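You operate a simulated robot arm through the tools that you are given. There is no shell and no other tool. Be economical: measure what you need, move in short steps, check, and stop when the job is done.

Carry out the task below with a simulated robot arm. There is one attempt and no reset: what you move stays moved.

JOB
Take the tee piece and put it on the white rubber sheet on the service bench.
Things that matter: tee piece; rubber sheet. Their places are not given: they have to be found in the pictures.

Only the result counts: the job must be done as asked and must still hold three seconds after the hand-in. Knocking over, shifting, dropping, spilling or breaking anything else fails it. Flat cloth is picked up by pressing the open fingertips on it (5 to 10 N) and closing them slowly along it; thin cloth reads only 2 to 8 mm in the jaws.

ROBOT AND FRAMES
A 7-joint arm with a two-finger parallel gripper, fixed in place. Base frame: the origin is at the foot of the arm, x ahead of it, y to its left, z up; the work surface is at about z = 0.86. Readings come in m, rad, newtons and seconds.
With the tool pointing down near the work surface it reaches from about 0.3 to 0.7 m from the base axis. Its first joint turns from -1.152 to 1.152 rad. Payload 1.57 kg.
The TCP is the grasp point between the finger pads, 0.03 m short of the fingertips. In the tool frame z runs along the fingers and y along their closing line. Largest opening 0.11 m; finger width 0.024, thickness 0.012; the body of the gripper, 0.048 by 0.112 m, starts 0.078 m behind the TCP.
Orientation is told as [roll, pitch, yaw] about the base's x, y, z axes, in that order, counted from this pose: with the fingers straight down and closing along the base's y, the tool's x points along the base's -x, its y along +y and its z along -z.

CONTROLS
- The arm moves only by the tool servo_tool. Its argument "rows" is a list of rows, each a list of 3 entries, a list of its own where there are three numbers: the opening, from 0 (shut) to 1 (fully open), then the shift along the tool's x, y, z in mm, then the turn about the tool's z in rad. In form: [[jaw, [x, y, z], yaw], ...]. A call has 1 to 10 rows; each row shifts and turns the commanded pose from where the row before left it, along the tool's axes as they then stand. A row lasts 0.2 s, in which the tool goes at most 0.05 m and 0.15 rad; a call with a longer step from one row to the next is refused whole, and so is a gripper value outside its range. A pose out of reach is approached as far as the arm can. The call stops where the force on the tool passes 40 N (or 10 N more than at its start, if that is more) or the arm is blocked; 0.2 s more then pass. Each finger travels about 0.108 m/s and halts on what it meets, pressing with about 20 N; the grip force reading is that of the motor and also rises with nothing between the fingers. The clock runs only during rows and for 0.2 s after the last one: add rows that do not move to give the fingers time. It gives the time, the measured TCP pose, the force on the tool (base axes), the opening and the grip force at its end, in the units of the frame above (readings bear some noise).
- Cameras (640 x 400 px; columns grow to the right, rows downward): "scene" is fixed at [0.1759, -0.4154, 1.3854]; the picture's right is [0.55, -0.84, 0.00], its down [-0.61, -0.40, -0.68] and it looks along [0.57, 0.38, -0.73] (base axes); focal length 241 px, centre (320, 200). "wrist" rides on the gripper at [0.07, 0.016, -0.141] in the tool frame; the picture's right is [-0.23, 0.97, 0.00], its down [-0.85, -0.20, -0.48] and it looks along [-0.47, -0.11, 0.88] (tool axes); focal length 222 px, centre (320, 200).
- grab_frame(camera): a new picture of that camera. The clock stands still meanwhile.
- locate(camera, pixels): there is no depth. For up to 12 entries [column, row, z] of the newest picture of that camera ("zoom" is the newest enlarged one), the place [x, y] in the base frame at which the ray of that pixel passes the height z, good to about 0.003 m. The clock stands still meanwhile.
- enlarge(camera, box): a new picture of the part [left, top, right, bottom] of that camera's present view, enlarged. The clock stands still meanwhile.
- sign_off(): hands the job in; it is judged then, once.

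Work in short steps. Measure before you move; look again where a grasp or a placing could have gone wrong, and mend it. You have 60 turns and 22 pictures in all, those below and enlarged ones among them. Open the gripper and draw the arm clear of the work before you hand the job in, unless the task says otherwise; then end with one line.

The tools are called after ">>>" as name(argument=value, ...) on one line, values as JSON. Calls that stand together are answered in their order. servo_tool: Moves the arm, as the interface text tells. Its arguments: {"type":"object","properties":{"rows":{"type":"array","items":{"type":"array"}}},"required":["rows"]} The other tools are called the same way: grab_frame (camera) takes a picture; locate (camera, pixels) gives the place at which the rays of pixels pass given heights; enlarge (camera, box) takes an enlarged picture of a part of a camera's view; sign_off () hands the job in.

At the start:

```text
time: 0.0
tcp_pos: [0.3986, -0.2256, 1.1408]
ee_rot: [0.0, 0.001, -0.001]
wrist_force: [-0.6, -0.2, -0.7]
grip_width: 0.1101
grasp_force: 0.1
```

scene: 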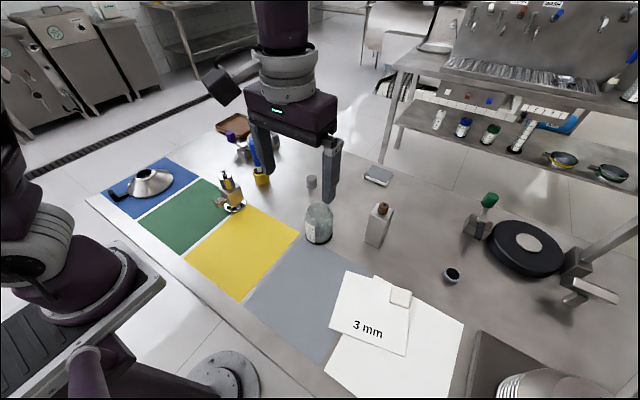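
wrist: 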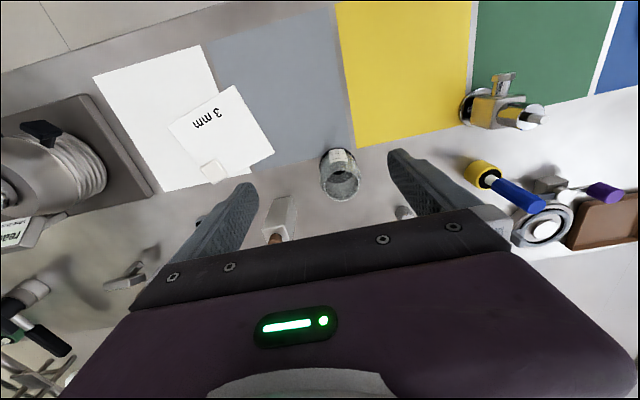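

I'll look closer at the candidates: the brass fitting near scene (230,190), the galvanised piece near (318,222), and the white sheets near (390,330).

>>> enlarge(camera="scene", box=[190, 110, 410, 250])

>>> enlarge(camera="scene", box=[300, 250, 480, 400])

>>> enlarge(camera="wrist", box=[280, 60, 640, 260])

```text
2.86 times, centred on (300, 180) of scene
```

zoom: 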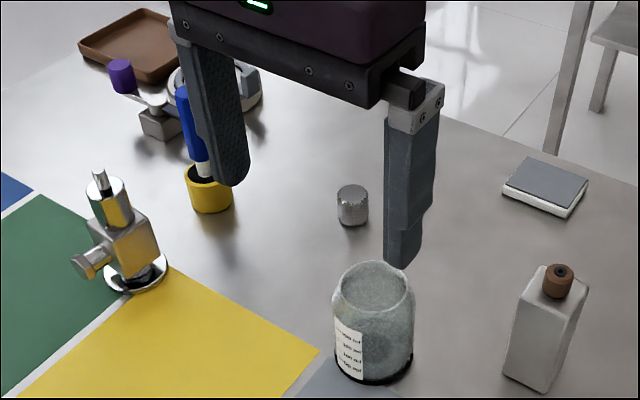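

```text
2.67 times, centred on (390, 325) of scene
```

zoom: 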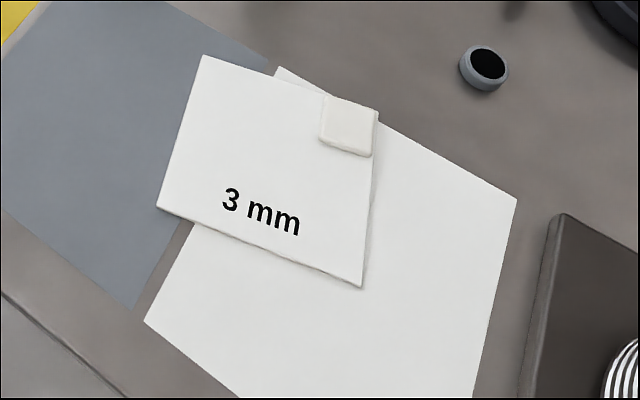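

```text
1.78 times, centred on (460, 160) of wrist
```

zoom: 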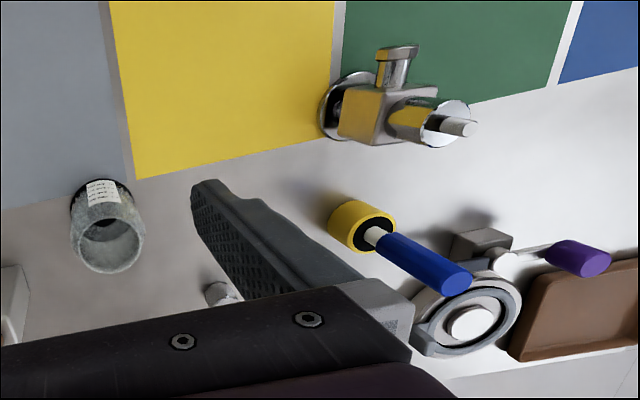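

The tee is the chrome fitting at scene (232,195); the sheet marked "3 mm" is the loose one with visible thickness, lying partly on the painted white field. I locate both at a few heights.

>>> locate(camera="scene", pixels=[[237, 206, 0.86], [224.5, 170, 0.92], [224.5, 170, 0.95], [224.5, 170, 0.98], [217, 202, 0.89], [217, 202, 0.91], [348, 271, 0.863], [411, 295, 0.863], [406, 355, 0.863], [331, 325, 0.863], [400, 297, 0.87], [378, 276, 0.86]])

>>> locate(camera="wrist", pixels=[[474, 107, 0.86], [542, 121, 0.92], [542, 121, 0.95], [542, 121, 0.98], [504, 75, 0.89], [504, 75, 0.91], [168, 126, 0.863], [236, 86, 0.863], [274, 152, 0.863], [212, 172, 0.863], [496, 118, 0.91], [496, 118, 0.93]])

>>> enlarge(camera="wrist", box=[440, 50, 580, 150])

>>> enlarge(camera="scene", box=[190, 150, 280, 225])

```text
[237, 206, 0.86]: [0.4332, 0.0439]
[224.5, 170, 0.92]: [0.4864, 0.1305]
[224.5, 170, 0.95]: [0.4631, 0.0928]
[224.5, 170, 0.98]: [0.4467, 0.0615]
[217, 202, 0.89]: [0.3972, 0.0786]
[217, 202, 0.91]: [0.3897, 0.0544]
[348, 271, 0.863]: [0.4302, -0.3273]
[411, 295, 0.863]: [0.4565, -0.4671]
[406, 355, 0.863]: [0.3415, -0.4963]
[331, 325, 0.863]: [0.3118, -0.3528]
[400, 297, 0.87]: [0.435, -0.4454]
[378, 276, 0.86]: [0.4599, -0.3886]
```

```text
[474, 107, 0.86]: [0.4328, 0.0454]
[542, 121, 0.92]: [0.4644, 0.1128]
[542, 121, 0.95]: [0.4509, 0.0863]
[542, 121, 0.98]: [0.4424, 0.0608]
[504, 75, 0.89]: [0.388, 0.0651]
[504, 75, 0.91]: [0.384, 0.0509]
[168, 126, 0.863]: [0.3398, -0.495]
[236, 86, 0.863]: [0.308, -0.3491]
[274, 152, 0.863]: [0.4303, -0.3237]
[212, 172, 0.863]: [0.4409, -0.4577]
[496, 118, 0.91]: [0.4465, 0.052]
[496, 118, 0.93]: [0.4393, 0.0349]
```

```text
4.00 times, centred on (510, 100) of wrist
```

zoom: 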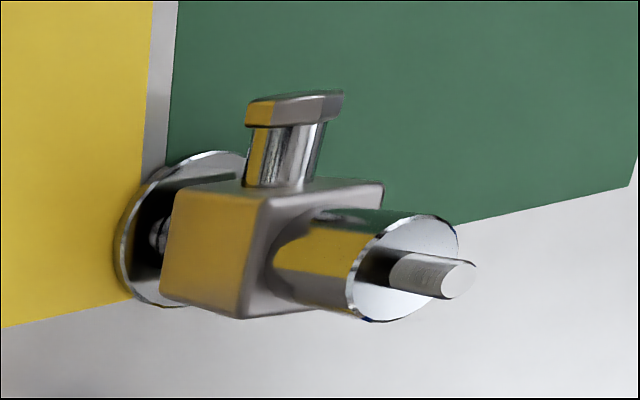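

```text
5.33 times, centred on (235, 188) of scene
```

zoom: 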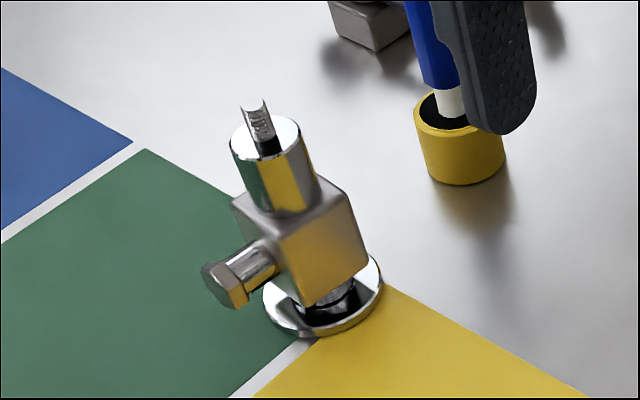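

The fitting is a strong candidate, but I check the objects on the right side before deciding, since something there looks T-shaped (wrist (130,275), scene (590,285)).

>>> enlarge(camera="scene", box=[430, 180, 640, 400])

>>> enlarge(camera="wrist", box=[0, 180, 300, 400])

```text
1.82 times, centred on (535, 290) of scene
```

zoom: 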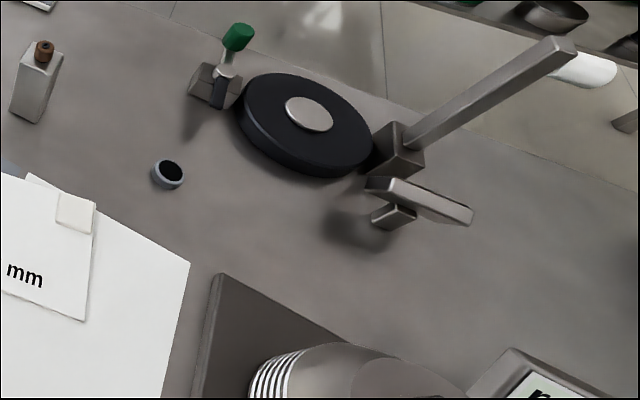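

```text
1.82 times, centred on (150, 290) of wrist
```

zoom: 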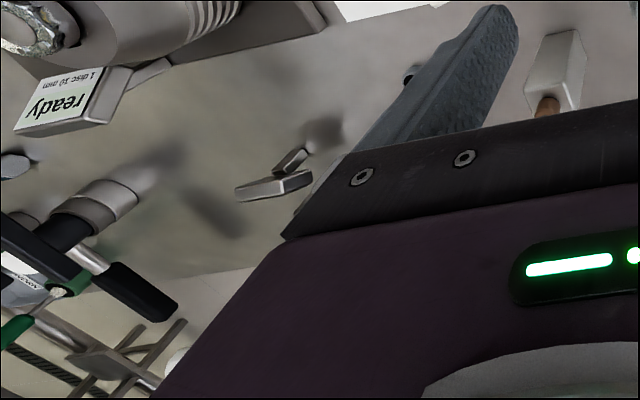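

The chrome fitting is a tee: two in-line ends plus a side branch, flange at about (0.433, 0.045), top near z 0.998, branch pointing along -x and slightly +y. I move above it at the present height and look again.

>>> servo_tool(rows=[[1, [-5, 45, 0], 0], [1, [-5, 45, 0], 0], [1, [-6, 45, 0], 0], [1, [-6, 45, 0], 0], [1, [-6, 45, 0], 0], [1, [-6, 45, 0], 0], [1, [0, 0, 0], 0.1], [1, [0, 0, 0], 0.04], [1, [0, 0, 0], 0]])

>>> grab_frame(camera="wrist")

```text
time: 2.0
tcp_pos: [0.4332, 0.0455, 1.1381]
ee_rot: [0.0, 0.001, -0.141]
wrist_force: [0.0, 0.3, -0.7]
grip_width: 0.11
grasp_force: 0.0
```

```text
12 pictures are left
```

wrist: 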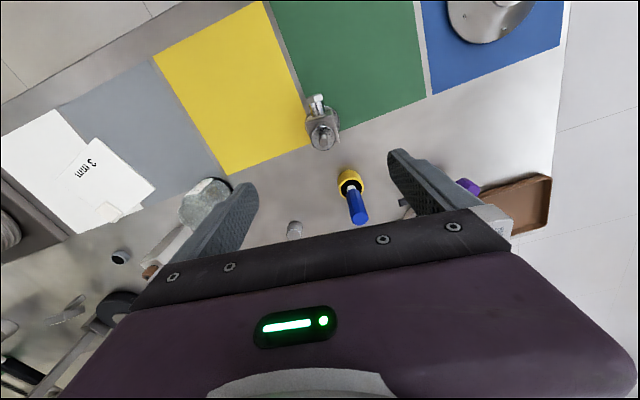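

The tee shows at wrist (320,130). I enlarge it to measure its axis, branch direction and the pen holder's distance.

>>> enlarge(camera="wrist", box=[260, 80, 400, 230])

```text
2.67 times, centred on (330, 155) of wrist
```

zoom: 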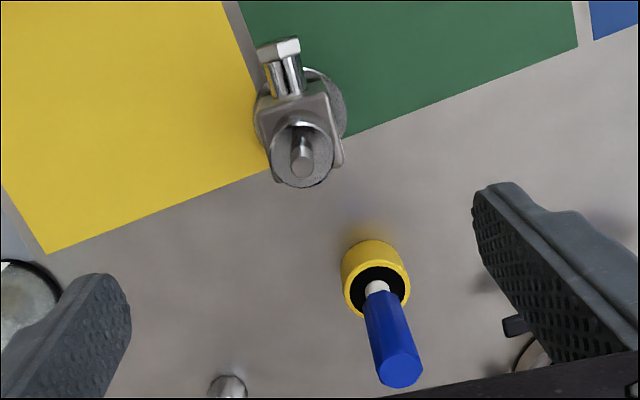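

I locate the axis, branch end, cube corners and pen.

>>> locate(camera="zoom", pixels=[[302, 153, 0.975], [302, 165, 0.998], [280, 47, 0.915], [325, 80, 0.928], [343, 163, 0.928], [258, 98, 0.928], [276, 180, 0.928], [376, 286, 0.89], [400, 372, 0.98], [400, 372, 0.95], [275, 157, 0.975], [333, 157, 0.975]])

```text
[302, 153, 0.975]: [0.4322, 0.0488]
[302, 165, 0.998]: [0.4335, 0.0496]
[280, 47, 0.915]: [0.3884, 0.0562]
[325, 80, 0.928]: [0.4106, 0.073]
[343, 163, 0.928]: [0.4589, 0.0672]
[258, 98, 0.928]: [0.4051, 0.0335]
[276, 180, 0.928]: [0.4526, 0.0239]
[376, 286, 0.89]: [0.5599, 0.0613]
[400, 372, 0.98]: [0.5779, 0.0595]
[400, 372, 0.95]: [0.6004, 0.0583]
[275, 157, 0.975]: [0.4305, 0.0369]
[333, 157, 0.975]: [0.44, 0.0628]
```

The tee axis is at about (0.433, 0.049), with cube faces 0.042 wide at a yaw of -0.15, which matches the tool. I descend to TCP z ≈ 0.933, leaving 1 cm between the palm and the stub.

>>> servo_tool(rows=[[1, [0, 4, 35], 0.01], [1, [0, 0, 40], 0], [1, [0, 0, 40], 0], [1, [0, 0, 35], 0], [1, [0, 0, 30], 0], [1, [0, 0, 25], 0], [1, [0, 0, 0], 0], [1, [0, 0, 0], 0]])

>>> grab_frame(camera="scene")

```text
time: 3.8
tcp_pos: [0.4313, 0.046, 0.9334]
ee_rot: [0.002, 0.002, -0.151]
wrist_force: [-0.5, -0.4, -0.6]
grip_width: 0.11
grasp_force: 0.0
```

```text
10 pictures are left
```

scene: 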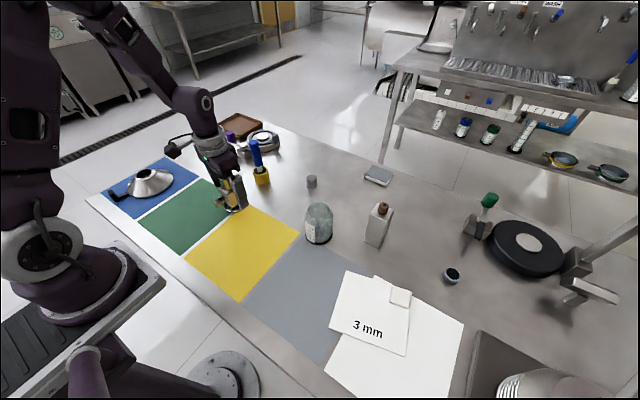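

There was no contact, and the fingers straddle the tee. I nudge 2 mm in +y, then close gradually.

>>> servo_tool(rows=[[0.8, [0, 2, 0], 0], [0.6, [0, 0, 0], 0], [0.48, [0, 0, 0], 0], [0.42, [0, 0, 0], 0], [0.36, [0, 0, 0], 0], [0.3, [0, 0, 0], 0], [0.1, [0, 0, 0], 0], [0, [0, 0, 0], 0], [0, [0, 0, 0], 0]])

```text
time: 5.8
tcp_pos: [0.4332, 0.0483, 0.9338]
ee_rot: [0.002, -0.001, -0.151]
wrist_force: [-0.5, 0.2, 0.3]
grip_width: 0.0435
grasp_force: 20.2
```

The jaws hold at 0.0435 m with 20 N, matching the cube. I lift slowly.

>>> servo_tool(rows=[[0, [0, 0, -8], 0], [0, [0, 0, -15], 0], [0, [0, 0, -20], 0], [0, [0, 0, -30], 0], [0, [0, 0, -35], 0], [0, [0, 0, -35], 0], [0, [0, 0, -35], 0], [0, [0, 0, 0], 0]])

>>> grab_frame(camera="scene")

```text
time: 7.6
tcp_pos: [0.4326, 0.0503, 1.1165]
ee_rot: [0.0, 0.001, -0.149]
wrist_force: [-0.3, 0.1, -2.1]
grip_width: 0.0436
grasp_force: 20.2
```

```text
9 pictures are left
```

scene: 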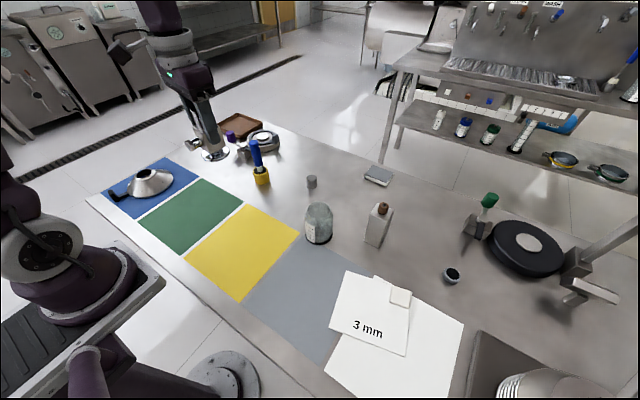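

The tee is held upright, with its bottom at about z 1.043. I carry it toward the middle of the part of the "3 mm" sheet that overlaps the white field, (0.375, -0.423), clear of the small block near (0.435, -0.445).

>>> servo_tool(rows=[[0, [-1, -20, -10], 0], [0, [-1, -40, 0], 0], [0, [-1, -48, 0], 0], [0, [-1, -48, 0], 0], [0, [-1, -48, 0], 0], [0, [-2, -48, 0], 0], [0, [-2, -48, 0], 0], [0, [-2, -48, 0], 0], [0, [-1, -48, 0], 0], [0, [-1, -40, 0], 0]])

>>> servo_tool(rows=[[0, [0, -25, 0], 0], [0, [0, -15, 0], 0], [0, [0, 0, 0], 0], [0, [0, 0, 0], 0]])

>>> grab_frame(camera="scene")

>>> grab_frame(camera="wrist")

```text
time: 9.8
tcp_pos: [0.3825, -0.3843, 1.1216]
ee_rot: [-0.001, 0.0, -0.15]
wrist_force: [-0.2, 0.5, -1.8]
grip_width: 0.0437
grasp_force: 20.2
```

```text
time: 10.8
tcp_pos: [0.3763, -0.4224, 1.1235]
ee_rot: [-0.001, 0.0, -0.149]
wrist_force: [-1.0, 0.7, -2.1]
grip_width: 0.0438
grasp_force: 20.0
```

```text
8 pictures are left
```

scene: 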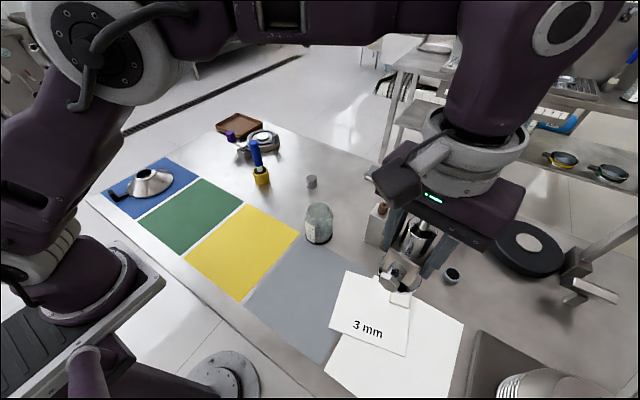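

```text
7 pictures are left
```

wrist: 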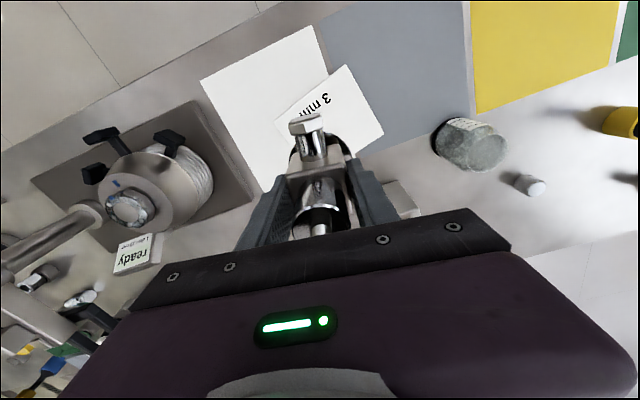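

The pose is right: (0.376, -0.422), with the tee still held. On a 3 mm sheet it should touch at TCP z ≈ 0.937, so I descend to about 0.945.

>>> servo_tool(rows=[[0, [0, 0, 25], 0], [0, [0, 0, 35], 0], [0, [0, 0, 35], 0], [0, [0, 0, 35], 0], [0, [0, 0, 25], 0], [0, [0, 0, 15], 0], [0, [0, 0, 8], 0], [0, [0, 0, 0], 0], [0, [0, 0, 0], 0]])

>>> enlarge(camera="scene", box=[300, 220, 480, 370])

```text
time: 12.8
tcp_pos: [0.3746, -0.4223, 0.9448]
ee_rot: [0.001, 0.001, -0.149]
wrist_force: [-0.3, 0.2, -2.2]
grip_width: 0.0435
grasp_force: 19.8
```

```text
2.67 times, centred on (390, 295) of scene
```

zoom: 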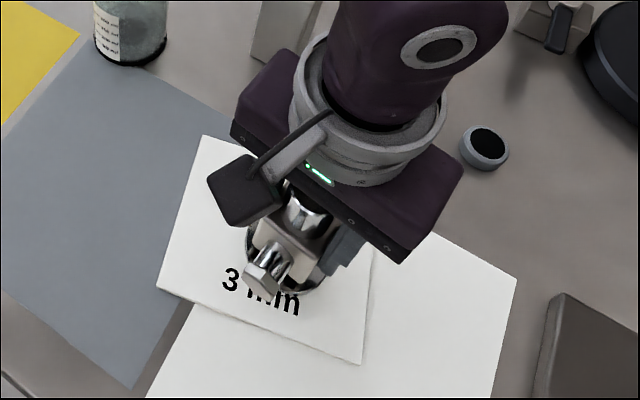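

The flange hovers over the "3 mm" sheet. I lower in small steps until the force shows contact.

>>> servo_tool(rows=[[0, [0, 0, 3], 0], [0, [0, 0, 2], 0], [0, [0, 0, 1.5], 0], [0, [0, 0, 0], 0]])

```text
time: 13.8
tcp_pos: [0.3752, -0.4237, 0.9392]
ee_rot: [-0.001, 0.001, -0.15]
wrist_force: [-0.7, 0.8, 9.5]
grip_width: 0.0436
grasp_force: 20.0
```

The z force rose from -2 to +9.5 N at z 0.939, so the tee is standing on the sheet. I ease off slightly and open the jaws to 0.7 slowly.

>>> servo_tool(rows=[[0, [0, 0, -0.5], 0], [0.4, [0, 0, 0], 0], [0.45, [0, 0, 0], 0], [0.55, [0, 0, 0], 0], [0.7, [0, 0, 0], 0], [0.8, [0, 0, 0], 0], [0.8, [0, 0, 0], 0]])

```text
time: 15.4
tcp_pos: [0.3758, -0.4238, 0.9396]
ee_rot: [0.001, -0.001, -0.15]
wrist_force: [0.3, -0.7, 0.1]
grip_width: 0.088
grasp_force: 0.1
```

Released. I go straight up, then look.

>>> servo_tool(rows=[[0.8, [0, 0, -15], 0], [0.8, [0, 0, -25], 0], [0.8, [0, 0, -35], 0], [0.8, [0, 0, -40], 0], [0.8, [0, 0, -40], 0], [0.8, [0, 0, -40], 0], [0.8, [-5, 35, 0], 0], [0.8, [-5, 45, 0], 0], [0.8, [-5, 45, 0], 0], [0.8, [0, 35, 0], 0]])

>>> enlarge(camera="scene", box=[300, 220, 480, 370])

>>> grab_frame(camera="wrist")

```text
time: 17.6
tcp_pos: [0.414, -0.2657, 1.1355]
ee_rot: [-0.002, 0.0, -0.15]
wrist_force: [-0.2, -0.2, -0.5]
grip_width: 0.088
grasp_force: 0.0
```

```text
2.67 times, centred on (390, 295) of scene
```

zoom: 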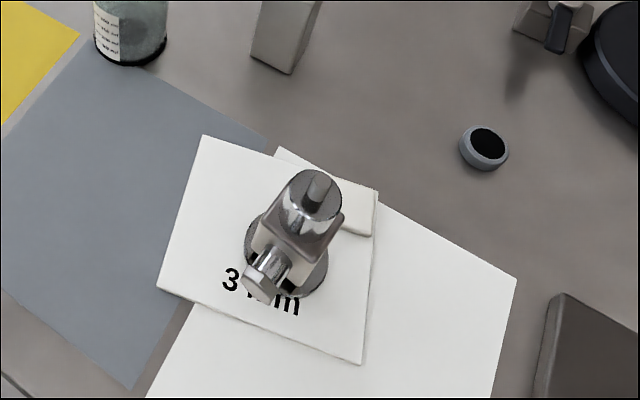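

```text
4 pictures are left
```

wrist: 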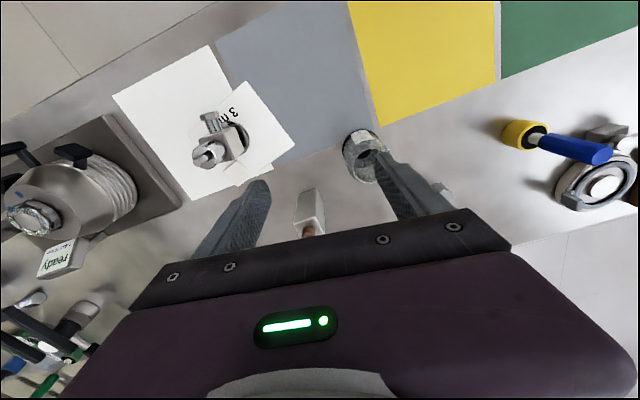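

The tee stands upright within the "3 mm" sheet, nothing else has moved, and the open gripper is clear. I hand in.

>>> sign_off()

```text
The job is handed in.
```

The tee piece is standing upright on the white rubber sheet marked "3 mm", the gripper is open and clear, and the job is handed in.
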